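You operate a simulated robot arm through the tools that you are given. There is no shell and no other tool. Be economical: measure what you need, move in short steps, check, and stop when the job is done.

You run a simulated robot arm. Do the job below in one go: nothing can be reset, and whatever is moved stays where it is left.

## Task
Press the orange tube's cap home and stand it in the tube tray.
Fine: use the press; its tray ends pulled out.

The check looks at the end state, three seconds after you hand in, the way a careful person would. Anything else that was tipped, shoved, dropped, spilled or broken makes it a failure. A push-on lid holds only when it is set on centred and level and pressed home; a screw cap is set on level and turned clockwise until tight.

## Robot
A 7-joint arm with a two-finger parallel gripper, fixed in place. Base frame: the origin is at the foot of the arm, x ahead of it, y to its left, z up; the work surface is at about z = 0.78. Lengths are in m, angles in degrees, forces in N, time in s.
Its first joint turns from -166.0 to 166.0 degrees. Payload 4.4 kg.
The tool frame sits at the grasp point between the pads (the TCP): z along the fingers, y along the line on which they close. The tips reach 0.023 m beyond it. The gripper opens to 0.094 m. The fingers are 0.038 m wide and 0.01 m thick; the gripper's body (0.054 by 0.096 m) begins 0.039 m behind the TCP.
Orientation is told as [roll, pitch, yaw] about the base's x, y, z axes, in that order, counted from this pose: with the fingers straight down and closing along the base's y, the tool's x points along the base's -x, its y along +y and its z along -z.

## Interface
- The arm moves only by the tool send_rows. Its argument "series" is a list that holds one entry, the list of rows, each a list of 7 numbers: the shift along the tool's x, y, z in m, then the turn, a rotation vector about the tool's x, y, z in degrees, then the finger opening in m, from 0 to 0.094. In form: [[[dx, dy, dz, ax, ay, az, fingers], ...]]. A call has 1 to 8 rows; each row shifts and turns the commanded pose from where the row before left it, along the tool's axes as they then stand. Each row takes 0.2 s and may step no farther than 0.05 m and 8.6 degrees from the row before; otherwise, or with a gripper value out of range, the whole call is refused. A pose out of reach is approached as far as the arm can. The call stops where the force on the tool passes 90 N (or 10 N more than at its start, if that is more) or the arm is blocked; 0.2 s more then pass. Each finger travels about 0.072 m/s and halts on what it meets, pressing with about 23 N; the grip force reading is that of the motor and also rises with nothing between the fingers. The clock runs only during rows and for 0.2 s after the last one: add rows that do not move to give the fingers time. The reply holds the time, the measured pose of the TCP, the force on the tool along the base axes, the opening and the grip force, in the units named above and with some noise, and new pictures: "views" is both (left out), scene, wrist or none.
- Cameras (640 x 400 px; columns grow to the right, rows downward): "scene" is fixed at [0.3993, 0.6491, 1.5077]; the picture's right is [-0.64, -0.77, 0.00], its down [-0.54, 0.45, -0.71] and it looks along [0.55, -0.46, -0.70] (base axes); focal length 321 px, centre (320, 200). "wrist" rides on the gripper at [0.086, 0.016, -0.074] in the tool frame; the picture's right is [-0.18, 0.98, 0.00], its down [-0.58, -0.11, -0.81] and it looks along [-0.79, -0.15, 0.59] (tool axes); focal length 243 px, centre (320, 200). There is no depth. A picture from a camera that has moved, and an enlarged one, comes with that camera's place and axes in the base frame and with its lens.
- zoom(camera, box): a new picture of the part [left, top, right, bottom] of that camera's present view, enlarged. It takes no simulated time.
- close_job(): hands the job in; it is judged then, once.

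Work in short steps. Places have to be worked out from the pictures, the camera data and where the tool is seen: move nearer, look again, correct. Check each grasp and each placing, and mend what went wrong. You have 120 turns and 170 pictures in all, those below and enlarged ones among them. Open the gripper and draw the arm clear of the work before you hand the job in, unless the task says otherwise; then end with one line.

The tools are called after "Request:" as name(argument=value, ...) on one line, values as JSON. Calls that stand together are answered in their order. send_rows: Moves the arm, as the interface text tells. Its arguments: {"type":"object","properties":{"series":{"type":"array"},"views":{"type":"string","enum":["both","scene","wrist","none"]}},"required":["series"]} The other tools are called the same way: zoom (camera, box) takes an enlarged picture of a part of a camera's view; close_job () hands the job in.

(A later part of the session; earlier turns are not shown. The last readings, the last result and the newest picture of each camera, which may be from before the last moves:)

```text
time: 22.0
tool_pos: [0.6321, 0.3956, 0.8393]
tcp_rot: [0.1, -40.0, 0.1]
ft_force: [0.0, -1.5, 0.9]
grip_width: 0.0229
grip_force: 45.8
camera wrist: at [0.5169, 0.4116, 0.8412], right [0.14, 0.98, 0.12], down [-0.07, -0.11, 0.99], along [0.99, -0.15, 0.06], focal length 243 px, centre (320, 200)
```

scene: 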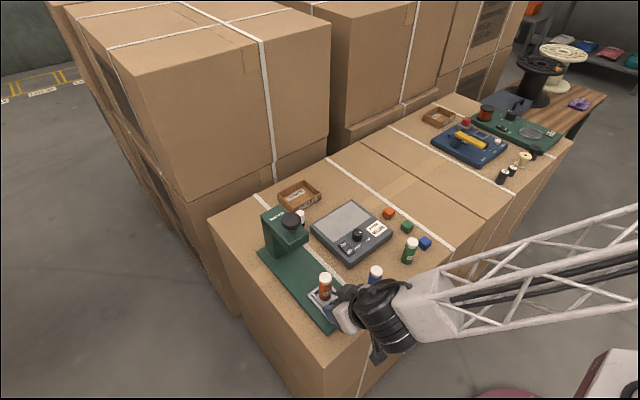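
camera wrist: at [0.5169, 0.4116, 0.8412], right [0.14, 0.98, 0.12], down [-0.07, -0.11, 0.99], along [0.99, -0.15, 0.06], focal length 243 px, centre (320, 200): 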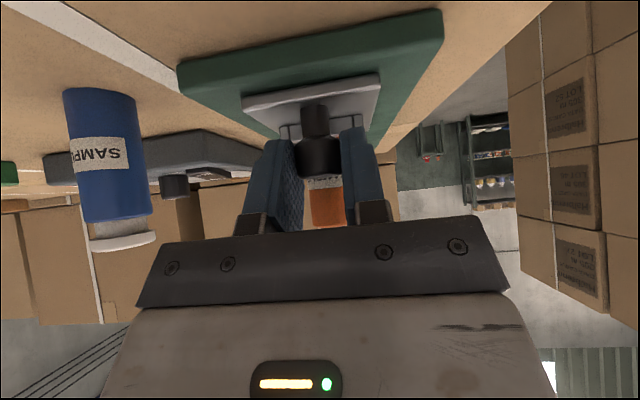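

Gripped at 23 mm. I push the slide +x gently, 4 cm first.

Request:
send_rows(series=[[[-0.0038, 0, 0.0032, 0, 0, 0, 0.018], [-0.0069, 0, 0.0058, 0, 0, 0, 0.018], [-0.0069, 0, 0.0058, 0, 0, 0, 0.018], [-0.0069, 0, 0.0058, 0, 0, 0, 0.018], [-0.0061, 0, 0.0051, 0, 0, 0, 0.018]]], views="none")

Request:
zoom(camera="scene", box=[250, 190, 380, 320])

```text
time: 23.2
tool_pos: [0.6726, 0.396, 0.8395]
tcp_rot: [-0.1, -40.2, 0.1]
ft_force: [0.1, -8.9, 16.5]
grip_width: 0.0231
grip_force: 45.0
```

```text
3.08 times, centred on (315, 255) of scene
camera zoom: at [0.3993, 0.6491, 1.5077], right [-0.64, -0.77, 0.0], down [-0.54, 0.45, -0.71], along [0.55, -0.46, -0.7], focal length 987 px, centre (335, 31)
```

zoom: 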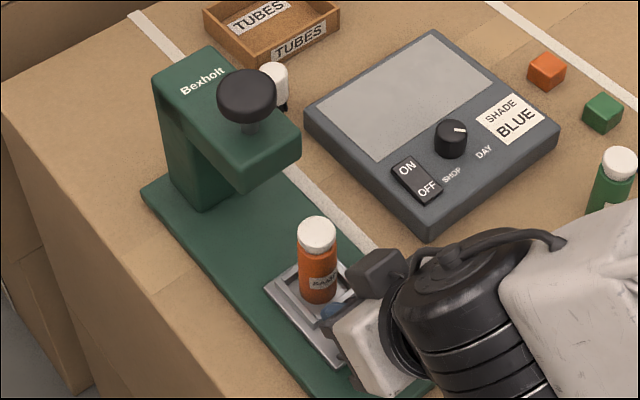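

The slide follows with the tube upright. I continue 5 cm, relieving the small side and vertical loads by a millimetre.

Request:
send_rows(series=[[[-0.0044, -0.0005, 0.0024, 0, 0, 0, 0.018], [-0.0069, -0.0003, 0.0058, 0, 0, 0, 0.018], [-0.0069, -0.0002, 0.0058, 0, 0, 0, 0.018], [-0.0069, 0, 0.0058, 0, 0, 0, 0.018], [-0.0069, 0, 0.0058, 0, 0, 0, 0.018], [-0.0061, 0, 0.0051, 0, 0, 0, 0.018]]], views="none")

Request:
zoom(camera="scene", box=[250, 190, 380, 320])

```text
time: 24.6
tool_pos: [0.7194, 0.3944, 0.8392]
tcp_rot: [0.0, -39.8, 0.1]
ft_force: [-0.6, 43.9, -21.8]
grip_width: 0.0232
grip_force: 45.3
```

```text
3.08 times, centred on (315, 255) of scene
camera zoom: at [0.3993, 0.6491, 1.5077], right [-0.64, -0.77, 0.0], down [-0.54, 0.45, -0.71], along [0.55, -0.46, -0.7], focal length 987 px, centre (335, 31)
```

zoom: 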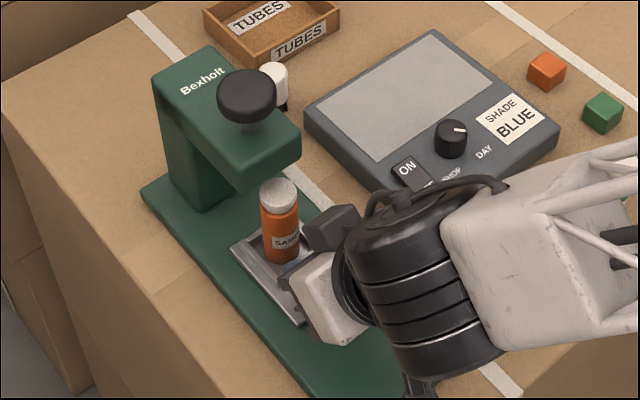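

The mechanism is stiff: my 1 mm shift overcorrected (44 N). I undo most of it, then look at clearance under the head.

Request:
send_rows(series=[[[0.0004, 0.0008, 0.0005, 0, 0, 0, 0.018], [0, 0, 0, 0, 0, 0, 0.018]]], views="wrist")

Request:
zoom(camera="scene", box=[270, 200, 340, 280])

```text
time: 25.2
tool_pos: [0.7204, 0.3946, 0.8397]
tcp_rot: [0.0, -40.0, -0.1]
ft_force: [0.1, 31.5, -22.2]
grip_width: 0.0231
grip_force: 45.3
camera wrist: at [0.6057, 0.4116, 0.8413], right [0.14, 0.98, 0.12], down [-0.07, -0.11, 0.99], along [0.99, -0.15, 0.06], focal length 243 px, centre (320, 200)
```

wrist: 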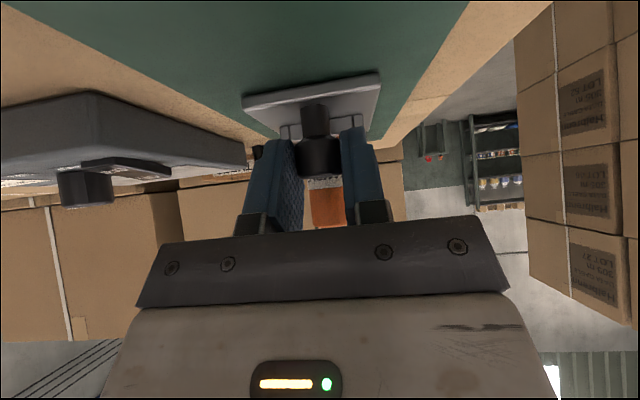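

```text
5.00 times, centred on (305, 240) of scene
camera zoom: at [0.3993, 0.6491, 1.5077], right [-0.64, -0.77, 0.0], down [-0.54, 0.45, -0.71], along [0.55, -0.46, -0.7], focal length 1604 px, centre (395, 0)
```

zoom: 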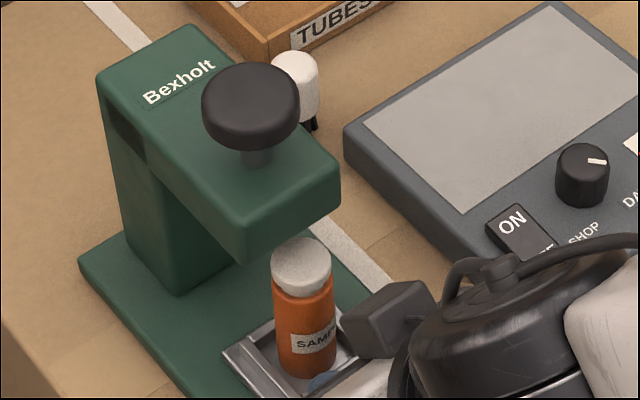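

Still 31 N sideways, so I ease the command +y and slightly down while moving on 1 cm.

Request:
send_rows(series=[[[0.0008, 0.0019, 0.0009, 0, 0, 0, 0.018], [-0.0038, 0.0002, 0.0032, 0, 0, 0, 0.018], [-0.0038, 0.0002, 0.0032, 0, 0, 0, 0.018], [0, 0, 0, 0, 0, 0, 0.018]]], views="none")

```text
time: 26.2
tool_pos: [0.7302, 0.396, 0.8394]
tcp_rot: [-0.1, -40.2, -0.1]
ft_force: [1.2, -65.5, 16.1]
grip_width: 0.0233
grip_force: 44.8
```

Stiffness is about 45 N/mm, so I back off 1.5 mm in −y and 0.5 mm up.

Request:
send_rows(series=[[[-0.0003, -0.0014, -0.0004, 0, 0, 0, 0.018], [0, 0, 0, 0, 0, 0, 0.018]]], views="none")

```text
time: 26.8
tool_pos: [0.7308, 0.3951, 0.8398]
tcp_rot: [0.0, -40.1, -0.2]
ft_force: [0.8, -65.6, 14.3]
grip_width: 0.0234
grip_force: 44.8
```

The side load isn't responding, probably pad stiction on the rigid knob. I release, let it settle and regrip.

Request:
send_rows(series=[[[0, 0, 0, 0, 0, 0, 0.03], [0, 0, 0, 0, 0, 0, 0.036], [0, 0, 0, 0, 0, 0, 0.036]]], views="wrist")

Request:
zoom(camera="wrist", box=[220, 70, 420, 240])

Request:
zoom(camera="scene", box=[250, 190, 380, 320])

```text
time: 27.6
tool_pos: [0.731, 0.3977, 0.8387]
tcp_rot: [0.1, -40.0, 0.0]
ft_force: [-0.2, -0.5, -0.1]
grip_width: 0.0361
grip_force: 0.0
camera wrist: at [0.6161, 0.413, 0.841], right [0.14, 0.98, 0.12], down [-0.07, -0.11, 0.99], along [0.99, -0.15, 0.06], focal length 243 px, centre (320, 200)
```

wrist: 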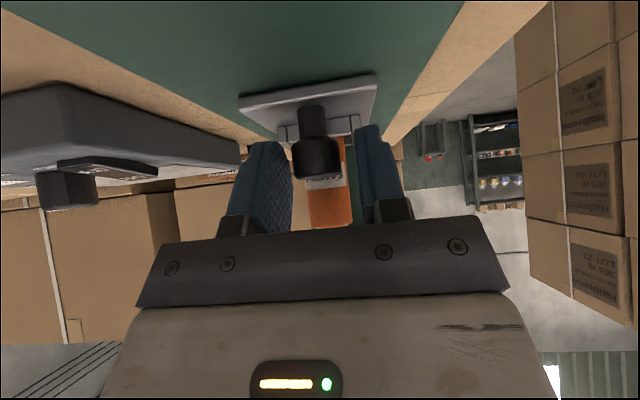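

```text
2.35 times, centred on (320, 155) of wrist
camera zoom: at [0.6161, 0.413, 0.841], right [0.14, 0.98, 0.12], down [-0.07, -0.11, 0.99], along [0.99, -0.15, 0.06], focal length 571 px, centre (320, 306)
```

zoom: 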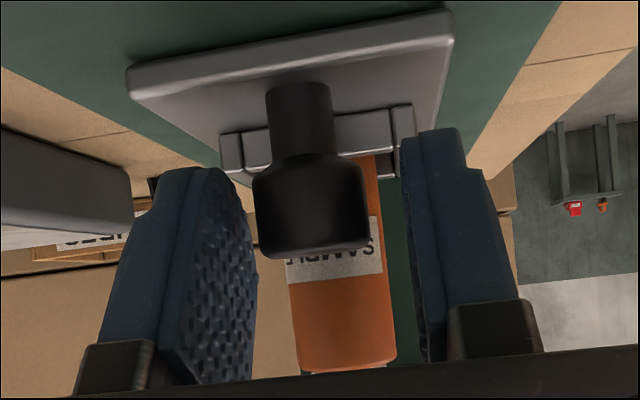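

```text
3.08 times, centred on (315, 255) of scene
camera zoom: at [0.3993, 0.6491, 1.5077], right [-0.64, -0.77, 0.0], down [-0.54, 0.45, -0.71], along [0.55, -0.46, -0.7], focal length 987 px, centre (335, 31)
```

zoom: 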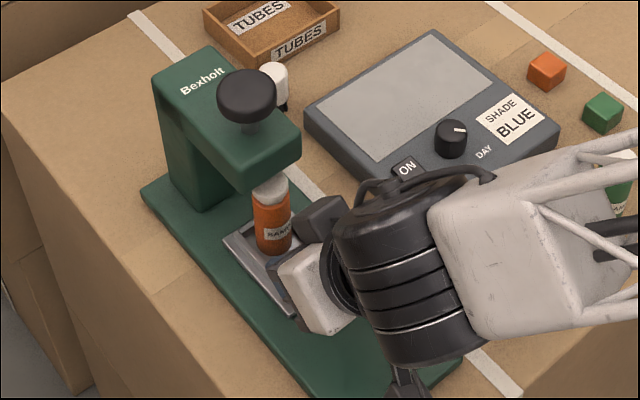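

Forces are back to zero; TCP is ~1.5 mm to +y of the knob. I recentre, regrip and check the force.

Request:
send_rows(series=[[[0, -0.0015, 0, 0, 0, 0, 0.036], [0, 0, 0, 0, 0, 0, 0.036], [0, 0, 0, 0, 0, 0, 0.021], [0, 0, 0, 0, 0, 0, 0.021]]], views="none")

```text
time: 28.6
tool_pos: [0.7309, 0.3939, 0.8394]
tcp_rot: [0.0, -40.0, 0.1]
ft_force: [-0.5, 9.1, -0.1]
grip_width: 0.0247
grip_force: 4.5
```

Good, only 9 N. I close the rest of the way and continue pushing in.

Request:
send_rows(series=[[[0, 0, 0, 0, 0, 0, 0.02], [-0.0038, 0, 0.0032, 0, 0, 0, 0.02], [-0.0061, 0, 0.0051, 0, 0, 0, 0.02], [-0.0061, 0, 0.0051, 0, 0, 0, 0.02], [0, 0, 0, 0, 0, 0, 0.02]]], views="none")

Request:
zoom(camera="scene", box=[250, 190, 380, 320])

```text
time: 29.8
tool_pos: [0.7524, 0.3958, 0.8382]
tcp_rot: [0.1, -40.0, -0.1]
ft_force: [0.5, 9.1, -1.3]
grip_width: 0.0244
grip_force: 4.8
```

```text
3.08 times, centred on (315, 255) of scene
camera zoom: at [0.3993, 0.6491, 1.5077], right [-0.64, -0.77, 0.0], down [-0.54, 0.45, -0.71], along [0.55, -0.46, -0.7], focal length 987 px, centre (335, 31)
```

zoom: 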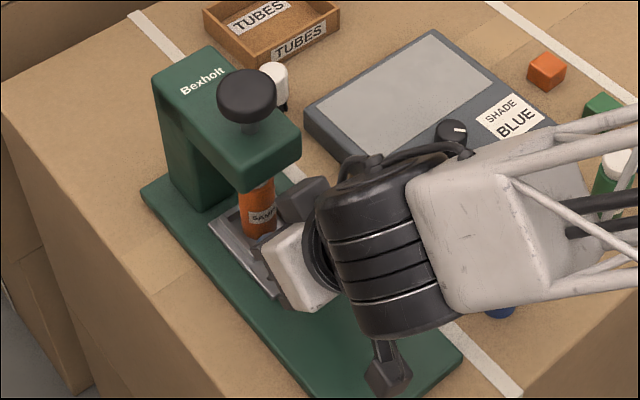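

Smooth. The tube is almost under the ram; I continue in 5 mm steps until the end stop.

Request:
send_rows(series=[[[-0.0038, 0, 0.0032, 0, 0, 0, 0.02], [-0.0038, 0, 0.0032, 0, 0, 0, 0.02], [0, 0, 0, 0, 0, 0, 0.02]]], views="wrist")

Request:
zoom(camera="scene", box=[260, 200, 350, 290])

```text
time: 30.6
tool_pos: [0.7625, 0.3944, 0.8397]
tcp_rot: [-0.1, -40.1, -0.1]
ft_force: [-1.7, 12.2, 0.8]
grip_width: 0.0255
grip_force: 6.0
camera wrist: at [0.6472, 0.4107, 0.8415], right [0.14, 0.98, 0.12], down [-0.07, -0.11, 0.99], along [0.99, -0.15, 0.06], focal length 243 px, centre (320, 200)
```

wrist: 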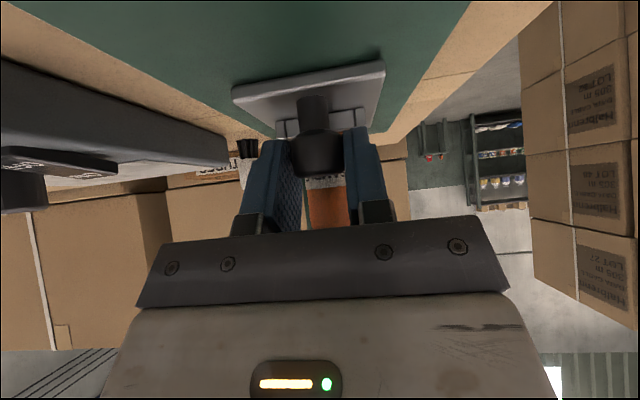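

```text
4.44 times, centred on (305, 245) of scene
camera zoom: at [0.3993, 0.6491, 1.5077], right [-0.64, -0.77, 0.0], down [-0.54, 0.45, -0.71], along [0.55, -0.46, -0.7], focal length 1426 px, centre (387, 0)
```

zoom: 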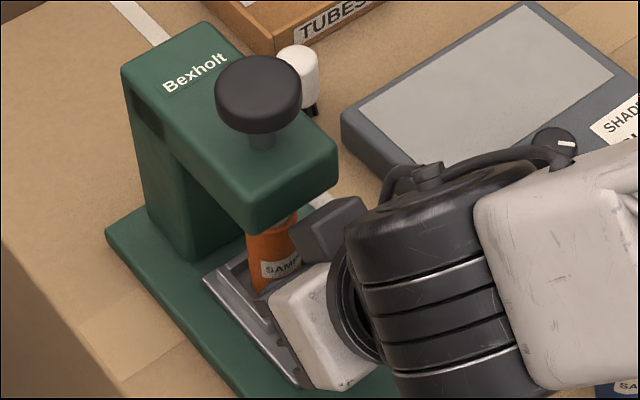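

The pads may be slipping over the knob (the grip was weak), or the slide is at its stop. I tighten the grip and push 5 mm to find out.

Request:
send_rows(series=[[[0.0061, 0, -0.0051, 0, 0, 0, 0.03], [0, 0, 0, 0, 0, 0, 0.03], [0, 0, 0, 0, 0, 0, 0.012], [0, 0, 0, 0, 0, 0, 0.012], [-0.0019, 0, 0.0016, 0, 0, 0, 0.012], [-0.0019, 0, 0.0016, 0, 0, 0, 0.012], [0, 0, 0, 0, 0, 0, 0.012]]], views="wrist")

```text
time: 32.2
tool_pos: [0.7575, 0.3951, 0.8382]
tcp_rot: [0.1, -40.0, 0.0]
ft_force: [-30.8, 14.3, 0.5]
grip_width: 0.0233
grip_force: 44.5
camera wrist: at [0.6432, 0.4115, 0.84], right [0.14, 0.98, 0.12], down [-0.07, -0.11, 0.99], along [0.99, -0.15, 0.06], focal length 243 px, centre (320, 200)
```

wrist: 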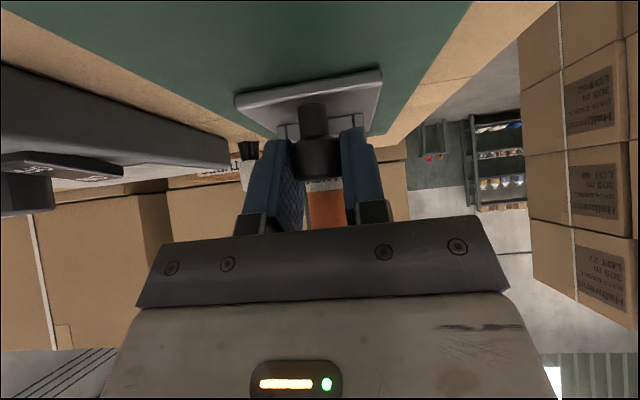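

The 31 N reaction without motion shows the slide is at its end stop. I release, back straight out, then rise.

Request:
send_rows(series=[[[0, 0, 0, 0, 0, 0, 0.04], [0, 0, 0, 0, 0, 0, 0.05], [0.0255, 0, -0.0214, 0, 0, 0, 0.05], [0.0255, 0, -0.0214, 0, 0, 0, 0.05], [0.0255, 0, -0.0214, 0, 0, 0, 0.05], [-0.0241, 0, -0.0287, 0, 0, 0, 0.05], [-0.0241, 0, -0.0287, 0, 0, 0, 0.05], [-0.0241, 0, -0.0287, 0, 0, 0, 0.05]]])

Request:
zoom(camera="scene", box=[250, 190, 360, 300])

Request:
zoom(camera="wrist", box=[220, 0, 420, 200])

```text
time: 34.0
tool_pos: [0.6578, 0.3936, 0.9498]
tcp_rot: [-0.1, -40.0, 0.0]
ft_force: [-0.5, 0.4, -1.2]
grip_width: 0.0499
grip_force: 0.0
camera wrist: at [0.5425, 0.4106, 0.9529], right [0.14, 0.98, 0.12], down [-0.07, -0.11, 0.99], along [0.99, -0.15, 0.06], focal length 243 px, centre (320, 200)
```

scene: 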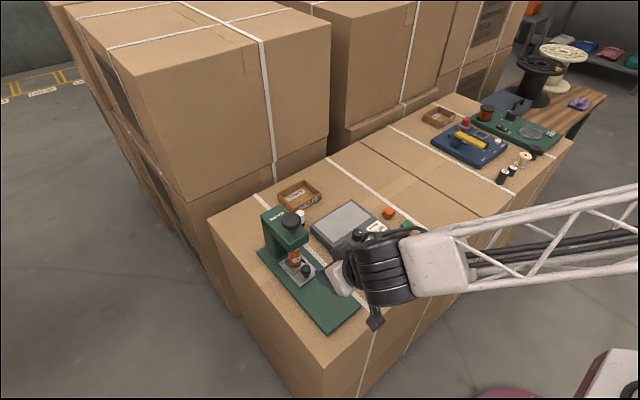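
wrist: 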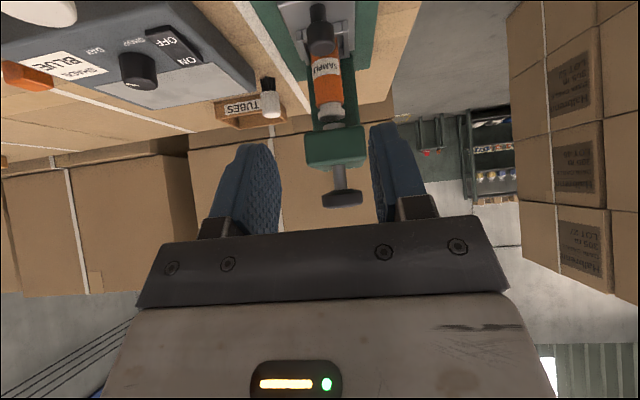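

```text
3.64 times, centred on (305, 245) of scene
camera zoom: at [0.3993, 0.6491, 1.5077], right [-0.64, -0.77, 0.0], down [-0.54, 0.45, -0.71], along [0.55, -0.46, -0.7], focal length 1167 px, centre (374, 36)
```

zoom: 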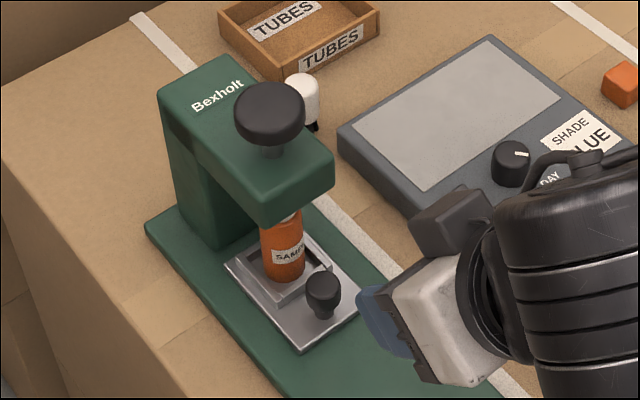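

```text
2.00 times, centred on (320, 100) of wrist
camera zoom: at [0.5425, 0.4106, 0.9529], right [0.14, 0.98, 0.12], down [-0.07, -0.11, 0.99], along [0.99, -0.15, 0.06], focal length 485 px, centre (320, 400)
```

zoom: 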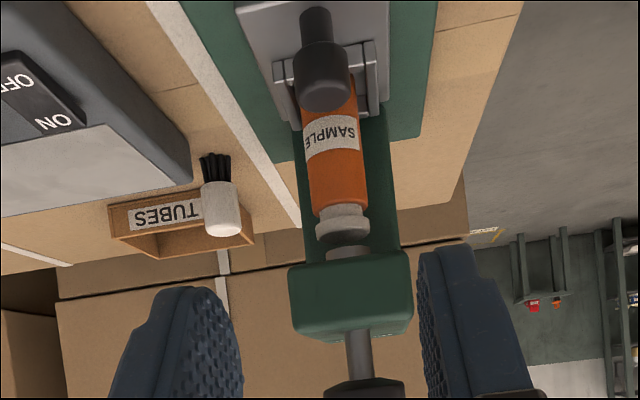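

The tube sits right under the ram pad, and the cap's gap is visible above the shoulder. The ram knob is at ≈(0.807, 0.396), top ≈0.98; I rise and turn the tool vertical with closed fingers to press it.

Request:
send_rows(series=[[[-0.0236, 0, -0.0281, 0, 0, 0, 0.02], [-0.0236, 0, -0.0281, 0, 0, 0, 0.0], [-0.0236, 0, -0.0281, 0, 0, 0, 0.0], [0, 0, 0, 0, 8, 0, 0.0], [0, 0, 0, 0, 8, 0, 0.0], [0, 0, 0, 0, 8, 0, 0.0], [0, 0, 0, 0, 8, 0, 0.0], [0, 0, 0, 0, 8, 0, 0.0]]])

```text
time: 35.8
tool_pos: [0.6573, 0.394, 1.0609]
tcp_rot: [0.0, 0.1, 0.1]
ft_force: [0.2, 0.1, 0.1]
grip_width: 0.0
grip_force: 22.8
camera wrist: at [0.5712, 0.4109, 1.1365], right [0.18, 0.98, 0.0], down [0.58, -0.11, 0.81], along [0.79, -0.15, -0.59], focal length 243 px, centre (320, 200)
```

scene: 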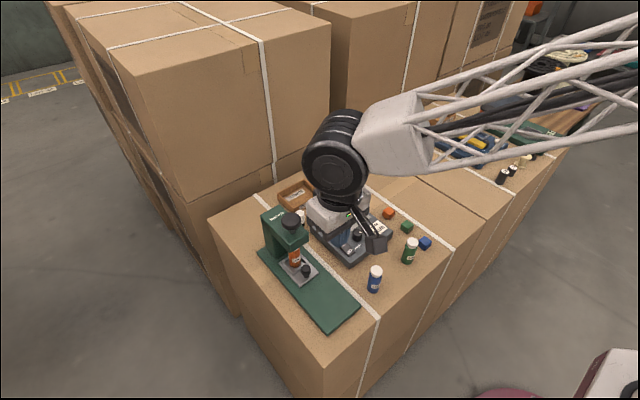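
wrist: 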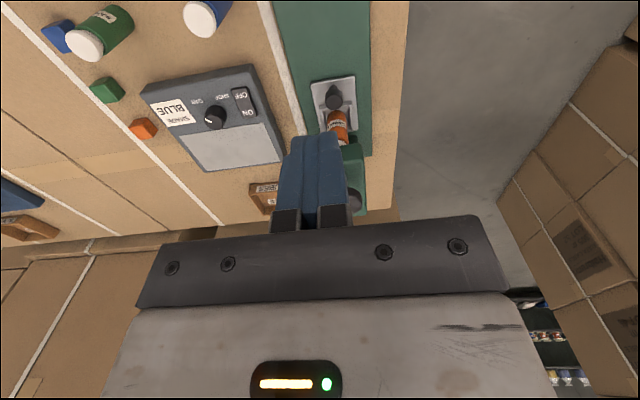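

Now I move over the ram knob.

Request:
send_rows(series=[[[-0.0498, 0.0005, 0, 0, 0, 0, 0.0], [-0.0498, 0.0005, 0, 0, 0, 0, 0.0], [-0.0498, 0.0005, 0, 0, 0, 0, 0.0], [0, 0, 0.03, 0, 0, 0, 0.0], [0, 0, 0, 0, 0, 0, 0.0]]])

Request:
zoom(camera="scene", box=[240, 160, 360, 280])

Request:
zoom(camera="wrist", box=[240, 80, 400, 240])

```text
time: 37.0
tool_pos: [0.8079, 0.3972, 1.0314]
tcp_rot: [0.0, 0.0, 0.0]
ft_force: [0.2, 0.1, -0.5]
grip_width: 0.0
grip_force: 23.1
camera wrist: at [0.7215, 0.414, 1.1061], right [0.18, 0.98, 0.0], down [0.58, -0.11, 0.81], along [0.79, -0.15, -0.59], focal length 243 px, centre (320, 200)
```

scene: 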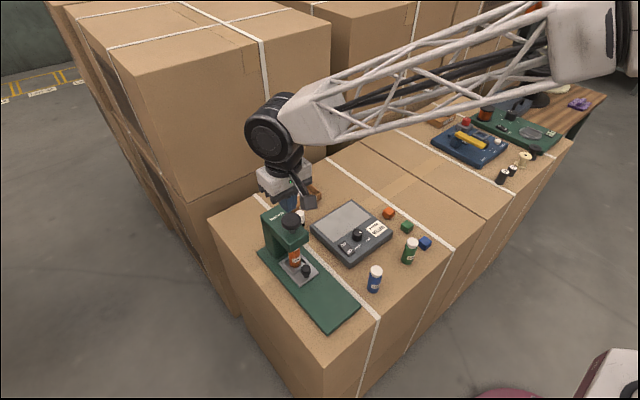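
wrist: 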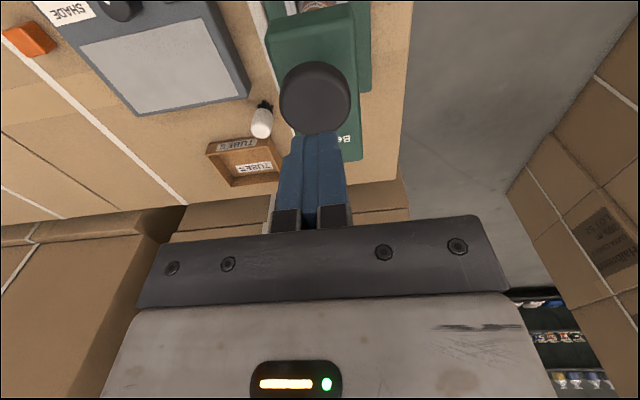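

```text
3.33 times, centred on (300, 220) of scene
camera zoom: at [0.3993, 0.6491, 1.5077], right [-0.64, -0.77, 0.0], down [-0.54, 0.45, -0.71], along [0.55, -0.46, -0.7], focal length 1070 px, centre (387, 133)
```

zoom: 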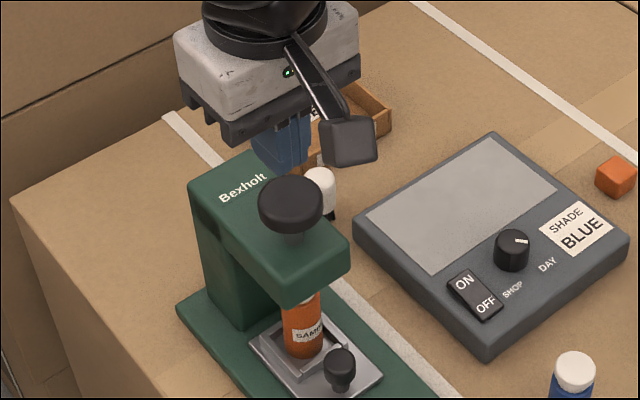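

```text
2.50 times, centred on (320, 160) of wrist
camera zoom: at [0.7215, 0.414, 1.1061], right [0.18, 0.98, 0.0], down [0.58, -0.11, 0.81], along [0.79, -0.15, -0.59], focal length 606 px, centre (320, 300)
```

zoom: 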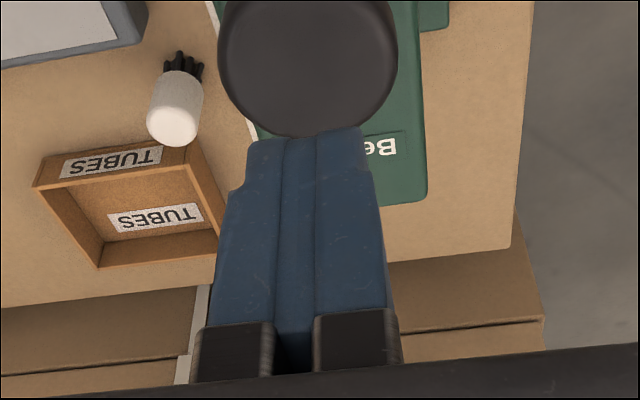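

The knob centre works out to ≈(0.802, 0.397). I shift back 5 mm and descend slowly to contact.

Request:
send_rows(series=[[[0.005, 0, 0.01, 0, 0, 0, 0.0], [0, 0, 0.008, 0, 0, 0, 0.0], [0, 0, 0.006, 0, 0, 0, 0.0], [0, 0, 0.004, 0, 0, 0, 0.0], [0, 0, 0.003, 0, 0, 0, 0.0]]], views="wrist")

Request:
zoom(camera="scene", box=[250, 180, 350, 280])

```text
time: 38.2
tool_pos: [0.8033, 0.3959, 1.0016]
tcp_rot: [0.0, -0.1, 0.0]
ft_force: [-0.2, -0.9, 0.6]
grip_width: 0.0001
grip_force: 22.9
camera wrist: at [0.716, 0.4126, 1.0762], right [0.18, 0.98, 0.0], down [0.58, -0.11, 0.81], along [0.79, -0.15, -0.59], focal length 243 px, centre (320, 200)
```

wrist: 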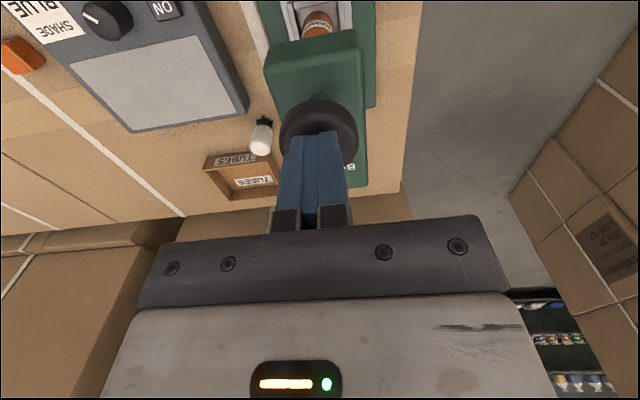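

```text
4.00 times, centred on (300, 230) of scene
camera zoom: at [0.3993, 0.6491, 1.5077], right [-0.64, -0.77, 0.0], down [-0.54, 0.45, -0.71], along [0.55, -0.46, -0.7], focal length 1283 px, centre (400, 80)
```

zoom: 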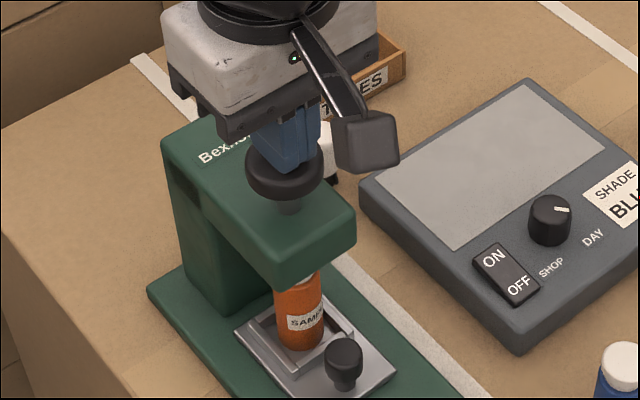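

The fingertips are over the middle of the knob with no contact yet. I continue down in 2 mm steps.

Request:
send_rows(series=[[[0, 0, 0.002, 0, 0, 0, 0.0], [0, 0, 0.002, 0, 0, 0, 0.0], [0, 0, 0.002, 0, 0, 0, 0.0], [0, 0, 0.002, 0, 0, 0, 0.0], [0, 0, 0.002, 0, 0, 0, 0.0]]], views="none")

```text
time: 39.4
tool_pos: [0.8027, 0.3969, 0.99]
tcp_rot: [0.0, 0.0, 0.1]
ft_force: [0.8, 0.6, 3.4]
grip_width: 0.0
grip_force: 22.8
```

A slight 3 N: probably the ram moving against its spring. Continuing down.

Request:
send_rows(series=[[[0, 0, 0.002, 0, 0, 0, 0.0], [0, 0, 0.002, 0, 0, 0, 0.0], [0, 0, 0.002, 0, 0, 0, 0.0], [0, 0, 0.002, 0, 0, 0, 0.0]]], views="none")

Request:
zoom(camera="scene", box=[250, 180, 350, 280])

```text
time: 40.4
tool_pos: [0.8032, 0.3966, 0.9843]
tcp_rot: [0.1, -0.1, 0.0]
ft_force: [-4.3, -5.2, 21.2]
grip_width: 0.0
grip_force: 23.1
```

```text
4.00 times, centred on (300, 230) of scene
camera zoom: at [0.3993, 0.6491, 1.5077], right [-0.64, -0.77, 0.0], down [-0.54, 0.45, -0.71], along [0.55, -0.46, -0.7], focal length 1283 px, centre (400, 80)
```

zoom: 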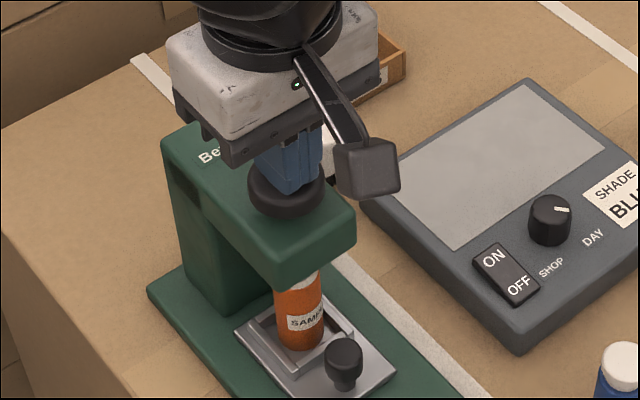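

21 N: the pad is on the cap now. I press on in 1.5 mm steps to seat the cap.

Request:
send_rows(series=[[[0, 0, 0.0015, 0, 0, 0, 0.0], [0, 0, 0.0015, 0, 0, 0, 0.0], [0, 0, 0.0015, 0, 0, 0, 0.0]]], views="none")

Request:
zoom(camera="scene", box=[250, 180, 350, 280])

```text
time: 41.2
tool_pos: [0.8027, 0.3964, 0.9828]
tcp_rot: [0.1, -0.3, -0.1]
ft_force: [-16.6, -12.0, 66.6]
grip_width: 0.0001
grip_force: 23.3
```

```text
4.00 times, centred on (300, 230) of scene
camera zoom: at [0.3993, 0.6491, 1.5077], right [-0.64, -0.77, 0.0], down [-0.54, 0.45, -0.71], along [0.55, -0.46, -0.7], focal length 1283 px, centre (400, 80)
```

zoom: 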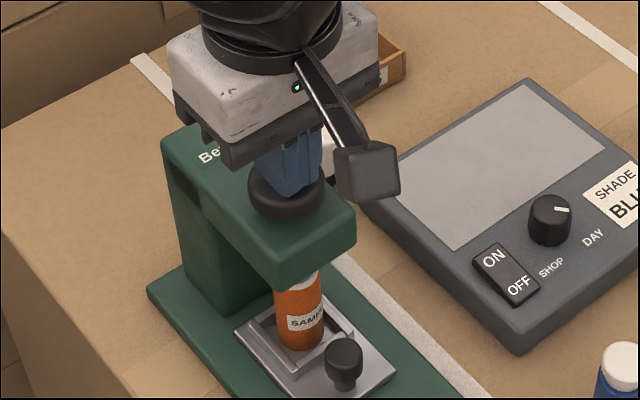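

66 N with almost no motion. I press a bit more, up to the 90 N limit.

Request:
send_rows(series=[[[0, 0, 0.001, 0, 0, 0, 0.0], [0, 0, 0.001, 0, 0, 0, 0.0], [0, 0, 0.001, 0, 0, 0, 0.0], [0, 0, 0, 0, 0, 0, 0.0]]], views="none")

Request:
zoom(camera="wrist", box=[240, 0, 400, 200])

```text
time: 41.7
tool_pos: [0.8051, 0.3964, 0.9841]
tcp_rot: [0.2, -0.4, 0.0]
ft_force: [-0.4, 1.5, 22.0]
grip_width: 0.0001
grip_force: 22.9
stopped in row 2: the force on the tool passed its limit (the readings are from after the stop); the commanded pose is now the measured one
```

```text
2.00 times, centred on (320, 100) of wrist
camera zoom: at [0.717, 0.4133, 1.0581], right [0.18, 0.98, 0.01], down [0.57, -0.11, 0.81], along [0.8, -0.15, -0.58], focal length 485 px, centre (320, 400)
```

zoom: 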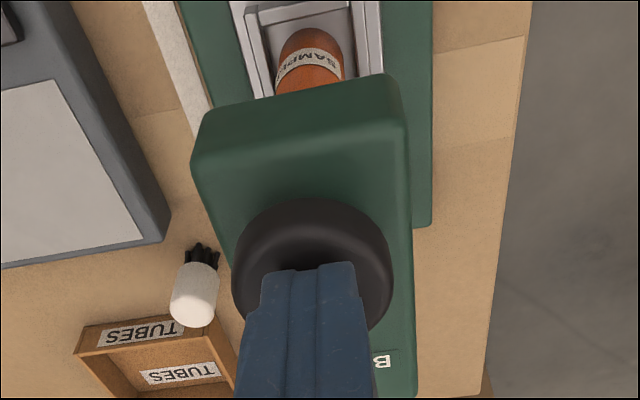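

The press passed 90 N, so I lift off, back away and look at the cap from the front.

Request:
send_rows(series=[[[0, 0, -0.02, 0, 0, 0, 0.0], [0, 0, -0.04, 0, 0, 0, 0.0], [0.049, -0.0005, 0, 0, 0, 0, 0.0], [0.049, -0.0005, 0, 0, 0, 0, 0.0], [0.049, -0.0005, 0, 0, 0, 0, 0.02], [0, 0, 0, 0, -8, 0, 0.05], [0, 0, 0, 0, -8, 0, 0.05], [0, 0, 0, 0, -8, 0, 0.05]]], views="none")

Request:
send_rows(series=[[[0, 0, 0, 0, -8, 0, 0.05], [0, 0, 0, 0, -8, 0, 0.05], [0.0241, 0, 0.0287, 0, 0, 0, 0.05], [0.0241, 0, 0.0287, 0, 0, 0, 0.05], [0.012, 0, 0.0143, 0, 0, 0, 0.05], [0, 0, 0, 0, 0, 0, 0.05]]])

Request:
zoom(camera="wrist", box=[270, 0, 390, 160])

Request:
zoom(camera="scene", box=[250, 190, 350, 290])

```text
time: 43.5
tool_pos: [0.6565, 0.3947, 1.0398]
tcp_rot: [0.1, -24.2, 0.0]
ft_force: [-0.3, -0.2, 0.2]
grip_width: 0.0499
grip_force: 0.1
```

```text
time: 44.9
tool_pos: [0.6565, 0.3933, 0.9465]
tcp_rot: [0.2, -40.3, 0.0]
ft_force: [0.3, -0.1, -0.4]
grip_width: 0.0502
grip_force: 0.1
camera wrist: at [0.5418, 0.411, 0.9478], right [0.14, 0.98, 0.12], down [-0.08, -0.11, 0.99], along [0.99, -0.15, 0.06], focal length 243 px, centre (320, 200)
```

scene: 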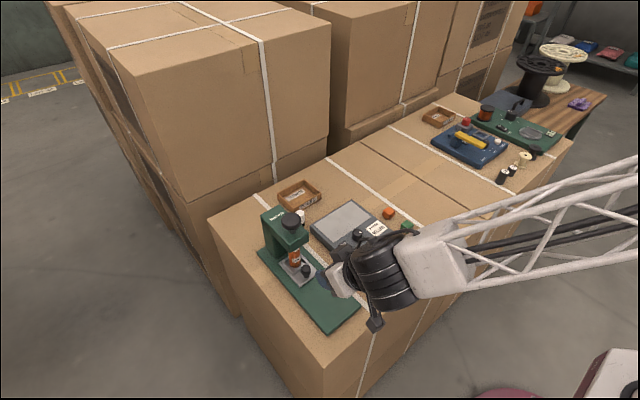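
wrist: 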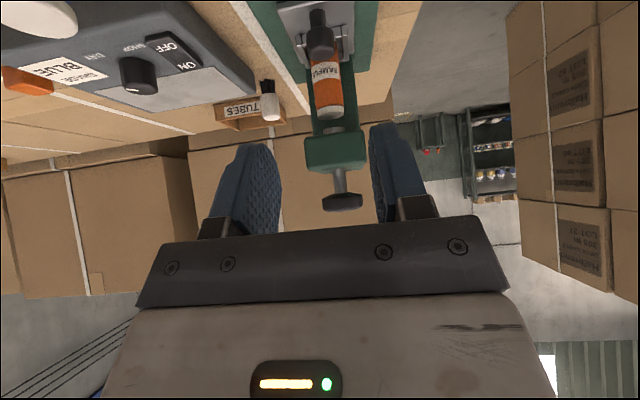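

```text
2.50 times, centred on (330, 80) of wrist
camera zoom: at [0.5418, 0.411, 0.9478], right [0.14, 0.98, 0.12], down [-0.08, -0.11, 0.99], along [0.99, -0.15, 0.06], focal length 606 px, centre (295, 500)
```

zoom: 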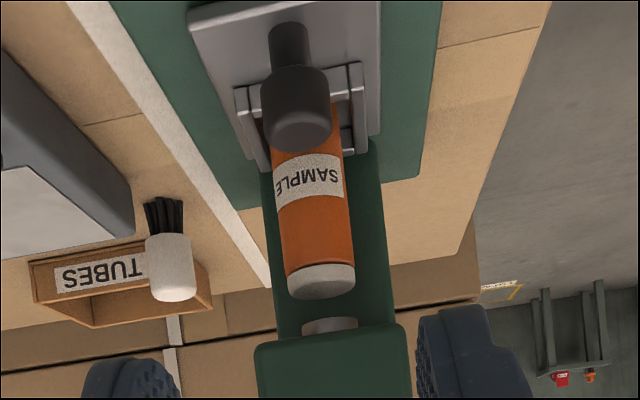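

```text
4.00 times, centred on (300, 240) of scene
camera zoom: at [0.3993, 0.6491, 1.5077], right [-0.64, -0.77, 0.0], down [-0.54, 0.45, -0.71], along [0.55, -0.46, -0.7], focal length 1283 px, centre (400, 40)
```

zoom: 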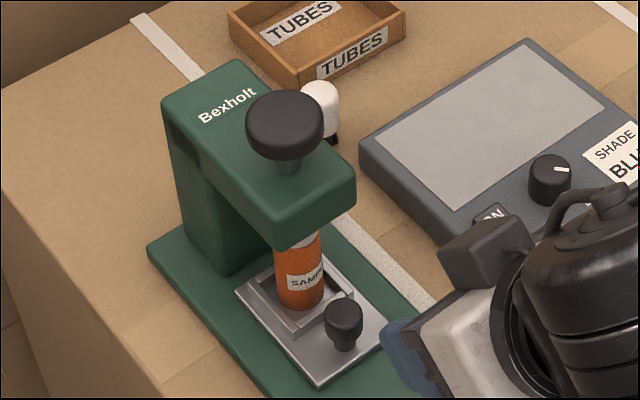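

The cap is now seated flush with no neck gap, and the ram has risen. Next I go back to the slide knob: down, then forward with open fingers.

Request:
send_rows(series=[[[0.0229, 0, 0.0273, 0, 0, 0, 0.05], [0.0229, 0, 0.0273, 0, 0, 0, 0.05], [0.0229, 0, 0.0273, 0, 0, 0, 0.05], [-0.0245, 0.0003, 0.0206, 0, 0, 0, 0.05], [-0.0245, 0.0003, 0.0206, 0, 0, 0, 0.05], [-0.0245, 0.0003, 0.0206, 0, 0, 0, 0.05], [0, 0, 0, 0, 0, 0, 0.05]]])

```text
time: 46.5
tool_pos: [0.7534, 0.3971, 0.8397]
tcp_rot: [0.0, -40.3, -0.1]
ft_force: [0.6, -1.0, 1.0]
grip_width: 0.05
grip_force: 0.1
camera wrist: at [0.6377, 0.414, 0.8413], right [0.14, 0.98, 0.12], down [-0.08, -0.11, 0.99], along [0.99, -0.15, 0.06], focal length 243 px, centre (320, 200)
```

scene: 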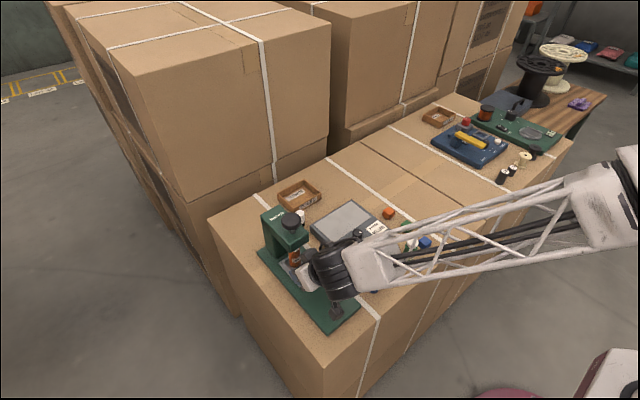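
wrist: 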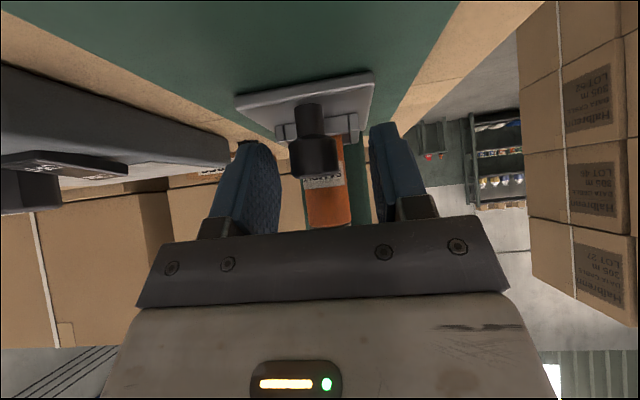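

I recentre by −2 mm in y and grip moderately.

Request:
send_rows(series=[[[0, -0.002, 0, 0, 0, 0, 0.036], [0, 0, 0, 0, 0, 0, 0.02], [0, 0, 0, 0, 0, 0, 0.02], [0, 0, 0, 0, 0, 0, 0.02]]], views="none")

```text
time: 47.5
tool_pos: [0.752, 0.3943, 0.8396]
tcp_rot: [0.2, -40.2, -0.1]
ft_force: [-1.5, -13.7, 0.9]
grip_width: 0.0233
grip_force: 44.7
```

Firm grip with a modest 14 N side load. I pull the slide out gently, 5 cm first.

Request:
send_rows(series=[[[0.0031, -0.0002, -0.0026, 0, 0, 0, 0.02], [0.0069, 0, -0.0058, 0, 0, 0, 0.02], [0.0077, 0, -0.0064, 0, 0, 0, 0.02], [0.0077, 0, -0.0064, 0, 0, 0, 0.02], [0.0077, 0, -0.0064, 0, 0, 0, 0.02], [0.0061, 0, -0.0051, 0, 0, 0, 0.02]]], views="none")

Request:
zoom(camera="scene", box=[250, 190, 380, 320])

```text
time: 48.9
tool_pos: [0.7013, 0.394, 0.8399]
tcp_rot: [0.2, -40.3, -0.1]
ft_force: [1.4, -2.5, -2.7]
grip_width: 0.0232
grip_force: 45.2
```

```text
3.08 times, centred on (315, 255) of scene
camera zoom: at [0.3993, 0.6491, 1.5077], right [-0.64, -0.77, 0.0], down [-0.54, 0.45, -0.71], along [0.55, -0.46, -0.7], focal length 987 px, centre (335, 31)
```

zoom: 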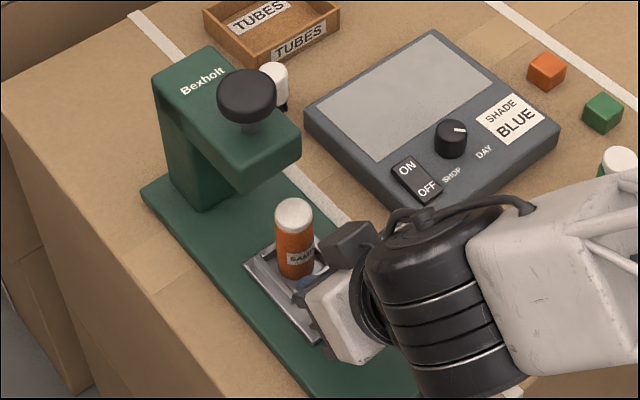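

Smooth. I pull out the remaining ~7 cm.

Request:
send_rows(series=[[[0.0061, 0, -0.0051, 0, 0, 0, 0.02], [0.0077, 0, -0.0064, 0, 0, 0, 0.02], [0.0077, 0, -0.0064, 0, 0, 0, 0.02], [0.0077, 0, -0.0064, 0, 0, 0, 0.02], [0.0077, 0, -0.0064, 0, 0, 0, 0.02], [0.0077, 0, -0.0064, 0, 0, 0, 0.02], [0.0069, 0, -0.0058, 0, 0, 0, 0.02], [0.0023, 0, -0.0019, 0, 0, 0, 0.02]]])

Request:
zoom(camera="scene", box=[250, 190, 380, 340])

```text
time: 50.7
tool_pos: [0.6324, 0.3947, 0.8402]
tcp_rot: [0.2, -40.3, -0.1]
ft_force: [9.7, 15.4, 6.6]
grip_width: 0.0233
grip_force: 45.3
camera wrist: at [0.5178, 0.4114, 0.8406], right [0.14, 0.98, 0.12], down [-0.08, -0.11, 0.99], along [0.99, -0.15, 0.06], focal length 243 px, centre (320, 200)
```

scene: 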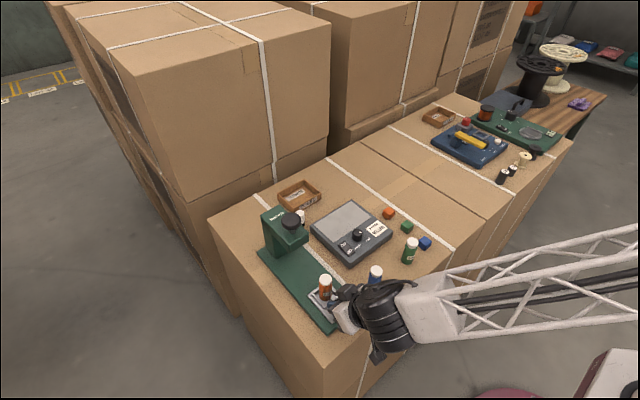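
wrist: 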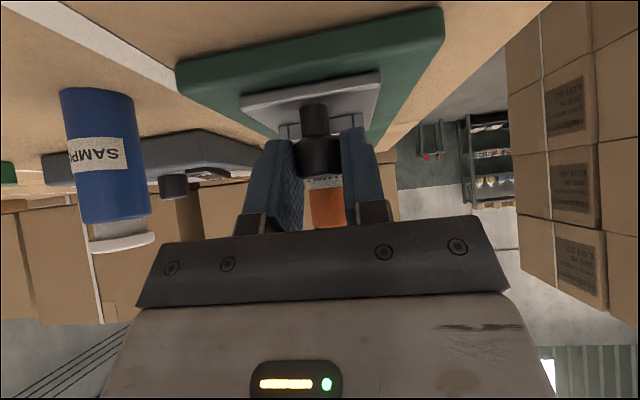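

```text
2.67 times, centred on (315, 265) of scene
camera zoom: at [0.3993, 0.6491, 1.5077], right [-0.64, -0.77, 0.0], down [-0.54, 0.45, -0.71], along [0.55, -0.46, -0.7], focal length 856 px, centre (333, 27)
```

zoom: 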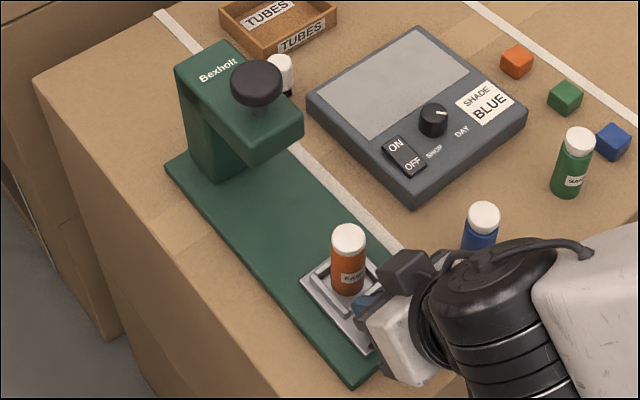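

The tray is back at its pulled-out position. I release, back off, rise and return to 20° tilt for picking up the tube.

Request:
send_rows(series=[[[0, 0, 0, 0, 0, 0, 0.04], [0, 0, 0, 0, 0, 0, 0.05], [0.0268, 0, -0.0225, 0, 0, 0, 0.056], [-0.0241, 0, -0.0287, 0, 0, 0, 0.056], [-0.0241, 0, -0.0287, 0, 0, 0, 0.056], [-0.0241, 0, -0.0287, 0, 0, 0, 0.056], [0, 0, 0, 0, 6.77, 0, 0.056], [0, 0, 0, 0, 6.77, 0, 0.056]]], views="none")

Request:
send_rows(series=[[[0, 0, 0, 0, 6.77, 0, 0.056], [0, 0, 0, 0, 0, 0, 0.056]]], views="wrist")

Request:
zoom(camera="wrist", box=[240, 0, 420, 150])

Request:
zoom(camera="scene", box=[280, 250, 370, 340])

```text
time: 52.5
tool_pos: [0.5965, 0.3941, 0.9523]
tcp_rot: [0.2, -26.8, -0.1]
ft_force: [-0.3, 0.9, -0.4]
grip_width: 0.056
grip_force: 0.0
```

```text
time: 53.1
tool_pos: [0.5971, 0.3936, 0.9523]
tcp_rot: [0.2, -19.9, -0.1]
ft_force: [-0.2, 0.0, 0.5]
grip_width: 0.0558
grip_force: 0.1
camera wrist: at [0.4897, 0.4101, 0.9928], right [0.17, 0.98, 0.06], down [0.27, -0.11, 0.96], along [0.95, -0.15, -0.29], focal length 243 px, centre (320, 200)
```

wrist: 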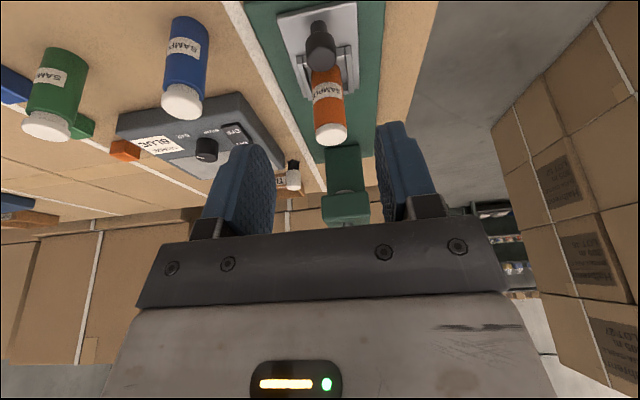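

```text
2.67 times, centred on (330, 75) of wrist
camera zoom: at [0.4897, 0.4101, 0.9928], right [0.17, 0.98, 0.06], down [0.27, -0.11, 0.96], along [0.95, -0.15, -0.29], focal length 647 px, centre (293, 533)
```

zoom: 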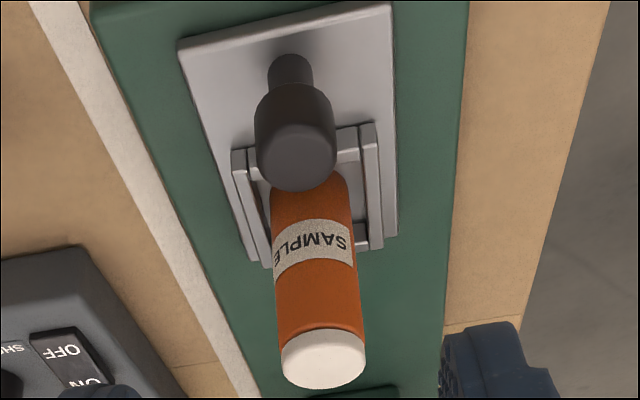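

```text
4.44 times, centred on (325, 295) of scene
camera zoom: at [0.3993, 0.6491, 1.5077], right [-0.64, -0.77, 0.0], down [-0.54, 0.45, -0.71], along [0.55, -0.46, -0.7], focal length 1426 px, centre (298, -222)
```

zoom: 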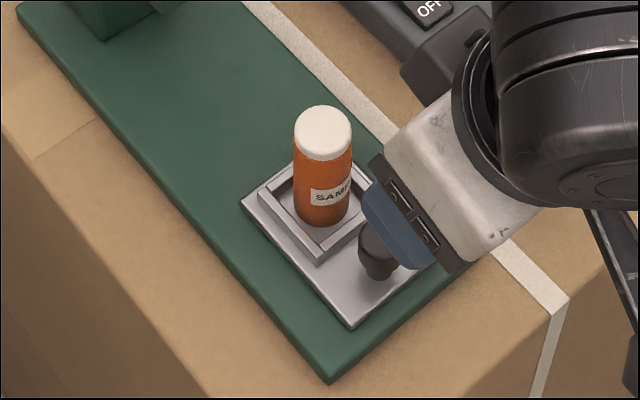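

The cap is flush and level. I go over the tube and down to z≈0.862, fingers open.

Request:
send_rows(series=[[[-0.0409, 0, 0.0149, 0, 0, 0, 0.056], [-0.0409, 0, 0.0149, 0, 0, 0, 0.056], [0.0103, 0, 0.0282, 0, 0, 0, 0.056], [0.0103, 0, 0.0282, 0, 0, 0, 0.056], [0.0103, 0, 0.0282, 0, 0, 0, 0.056], [0, 0, 0, 0, 0, 0, 0.056]]])

Request:
zoom(camera="wrist", box=[200, 20, 440, 240])

```text
time: 54.5
tool_pos: [0.6843, 0.3925, 0.8608]
tcp_rot: [0.2, -19.9, 0.0]
ft_force: [-0.6, -0.6, -0.3]
grip_width: 0.0558
grip_force: 0.1
camera wrist: at [0.5772, 0.4103, 0.9025], right [0.17, 0.98, 0.06], down [0.27, -0.11, 0.96], along [0.95, -0.15, -0.29], focal length 243 px, centre (320, 200)
```

scene: 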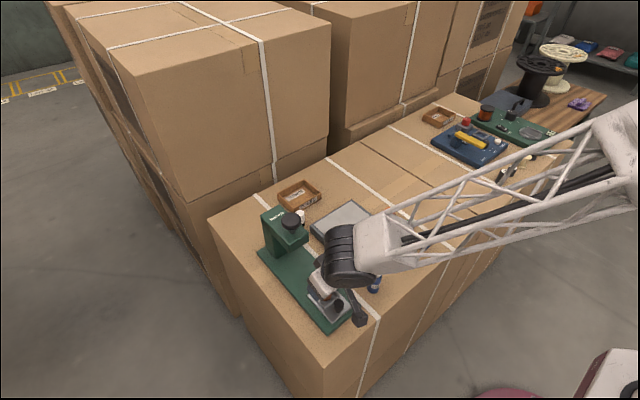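
wrist: 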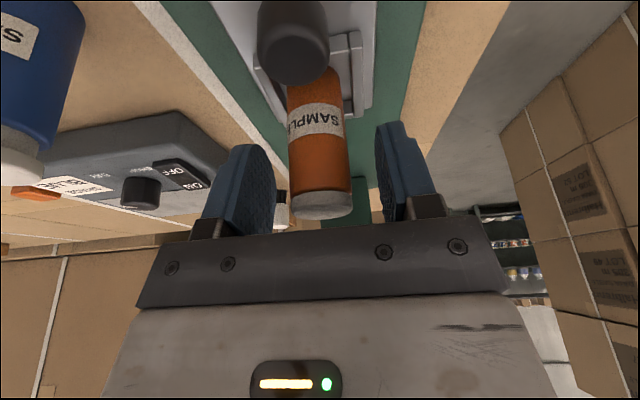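

```text
1.82 times, centred on (320, 130) of wrist
camera zoom: at [0.5772, 0.4103, 0.9025], right [0.17, 0.98, 0.06], down [0.27, -0.11, 0.96], along [0.95, -0.15, -0.29], focal length 441 px, centre (320, 327)
```

zoom: 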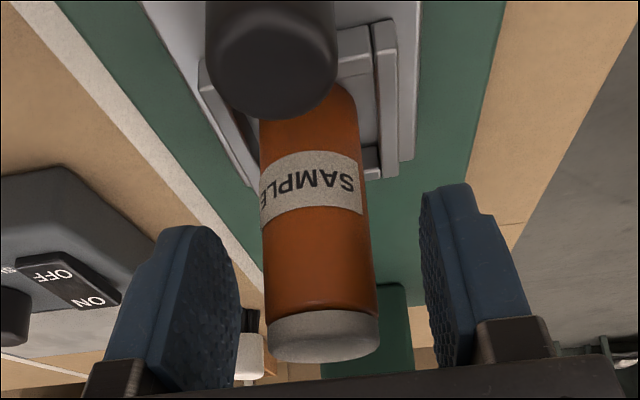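

The tube is centred, so I close on it.

Request:
send_rows(series=[[[0, 0, 0, 0, 0, 0, 0.036], [0, 0, 0, 0, 0, 0, 0.024], [0, 0, 0, 0, 0, 0, 0.024], [0, 0, 0, 0, 0, 0, 0.024]]], views="none")

```text
time: 55.5
tool_pos: [0.684, 0.3928, 0.8612]
tcp_rot: [0.1, -19.8, 0.0]
ft_force: [-0.3, -0.2, 0.0]
grip_width: 0.0293
grip_force: 23.5
```

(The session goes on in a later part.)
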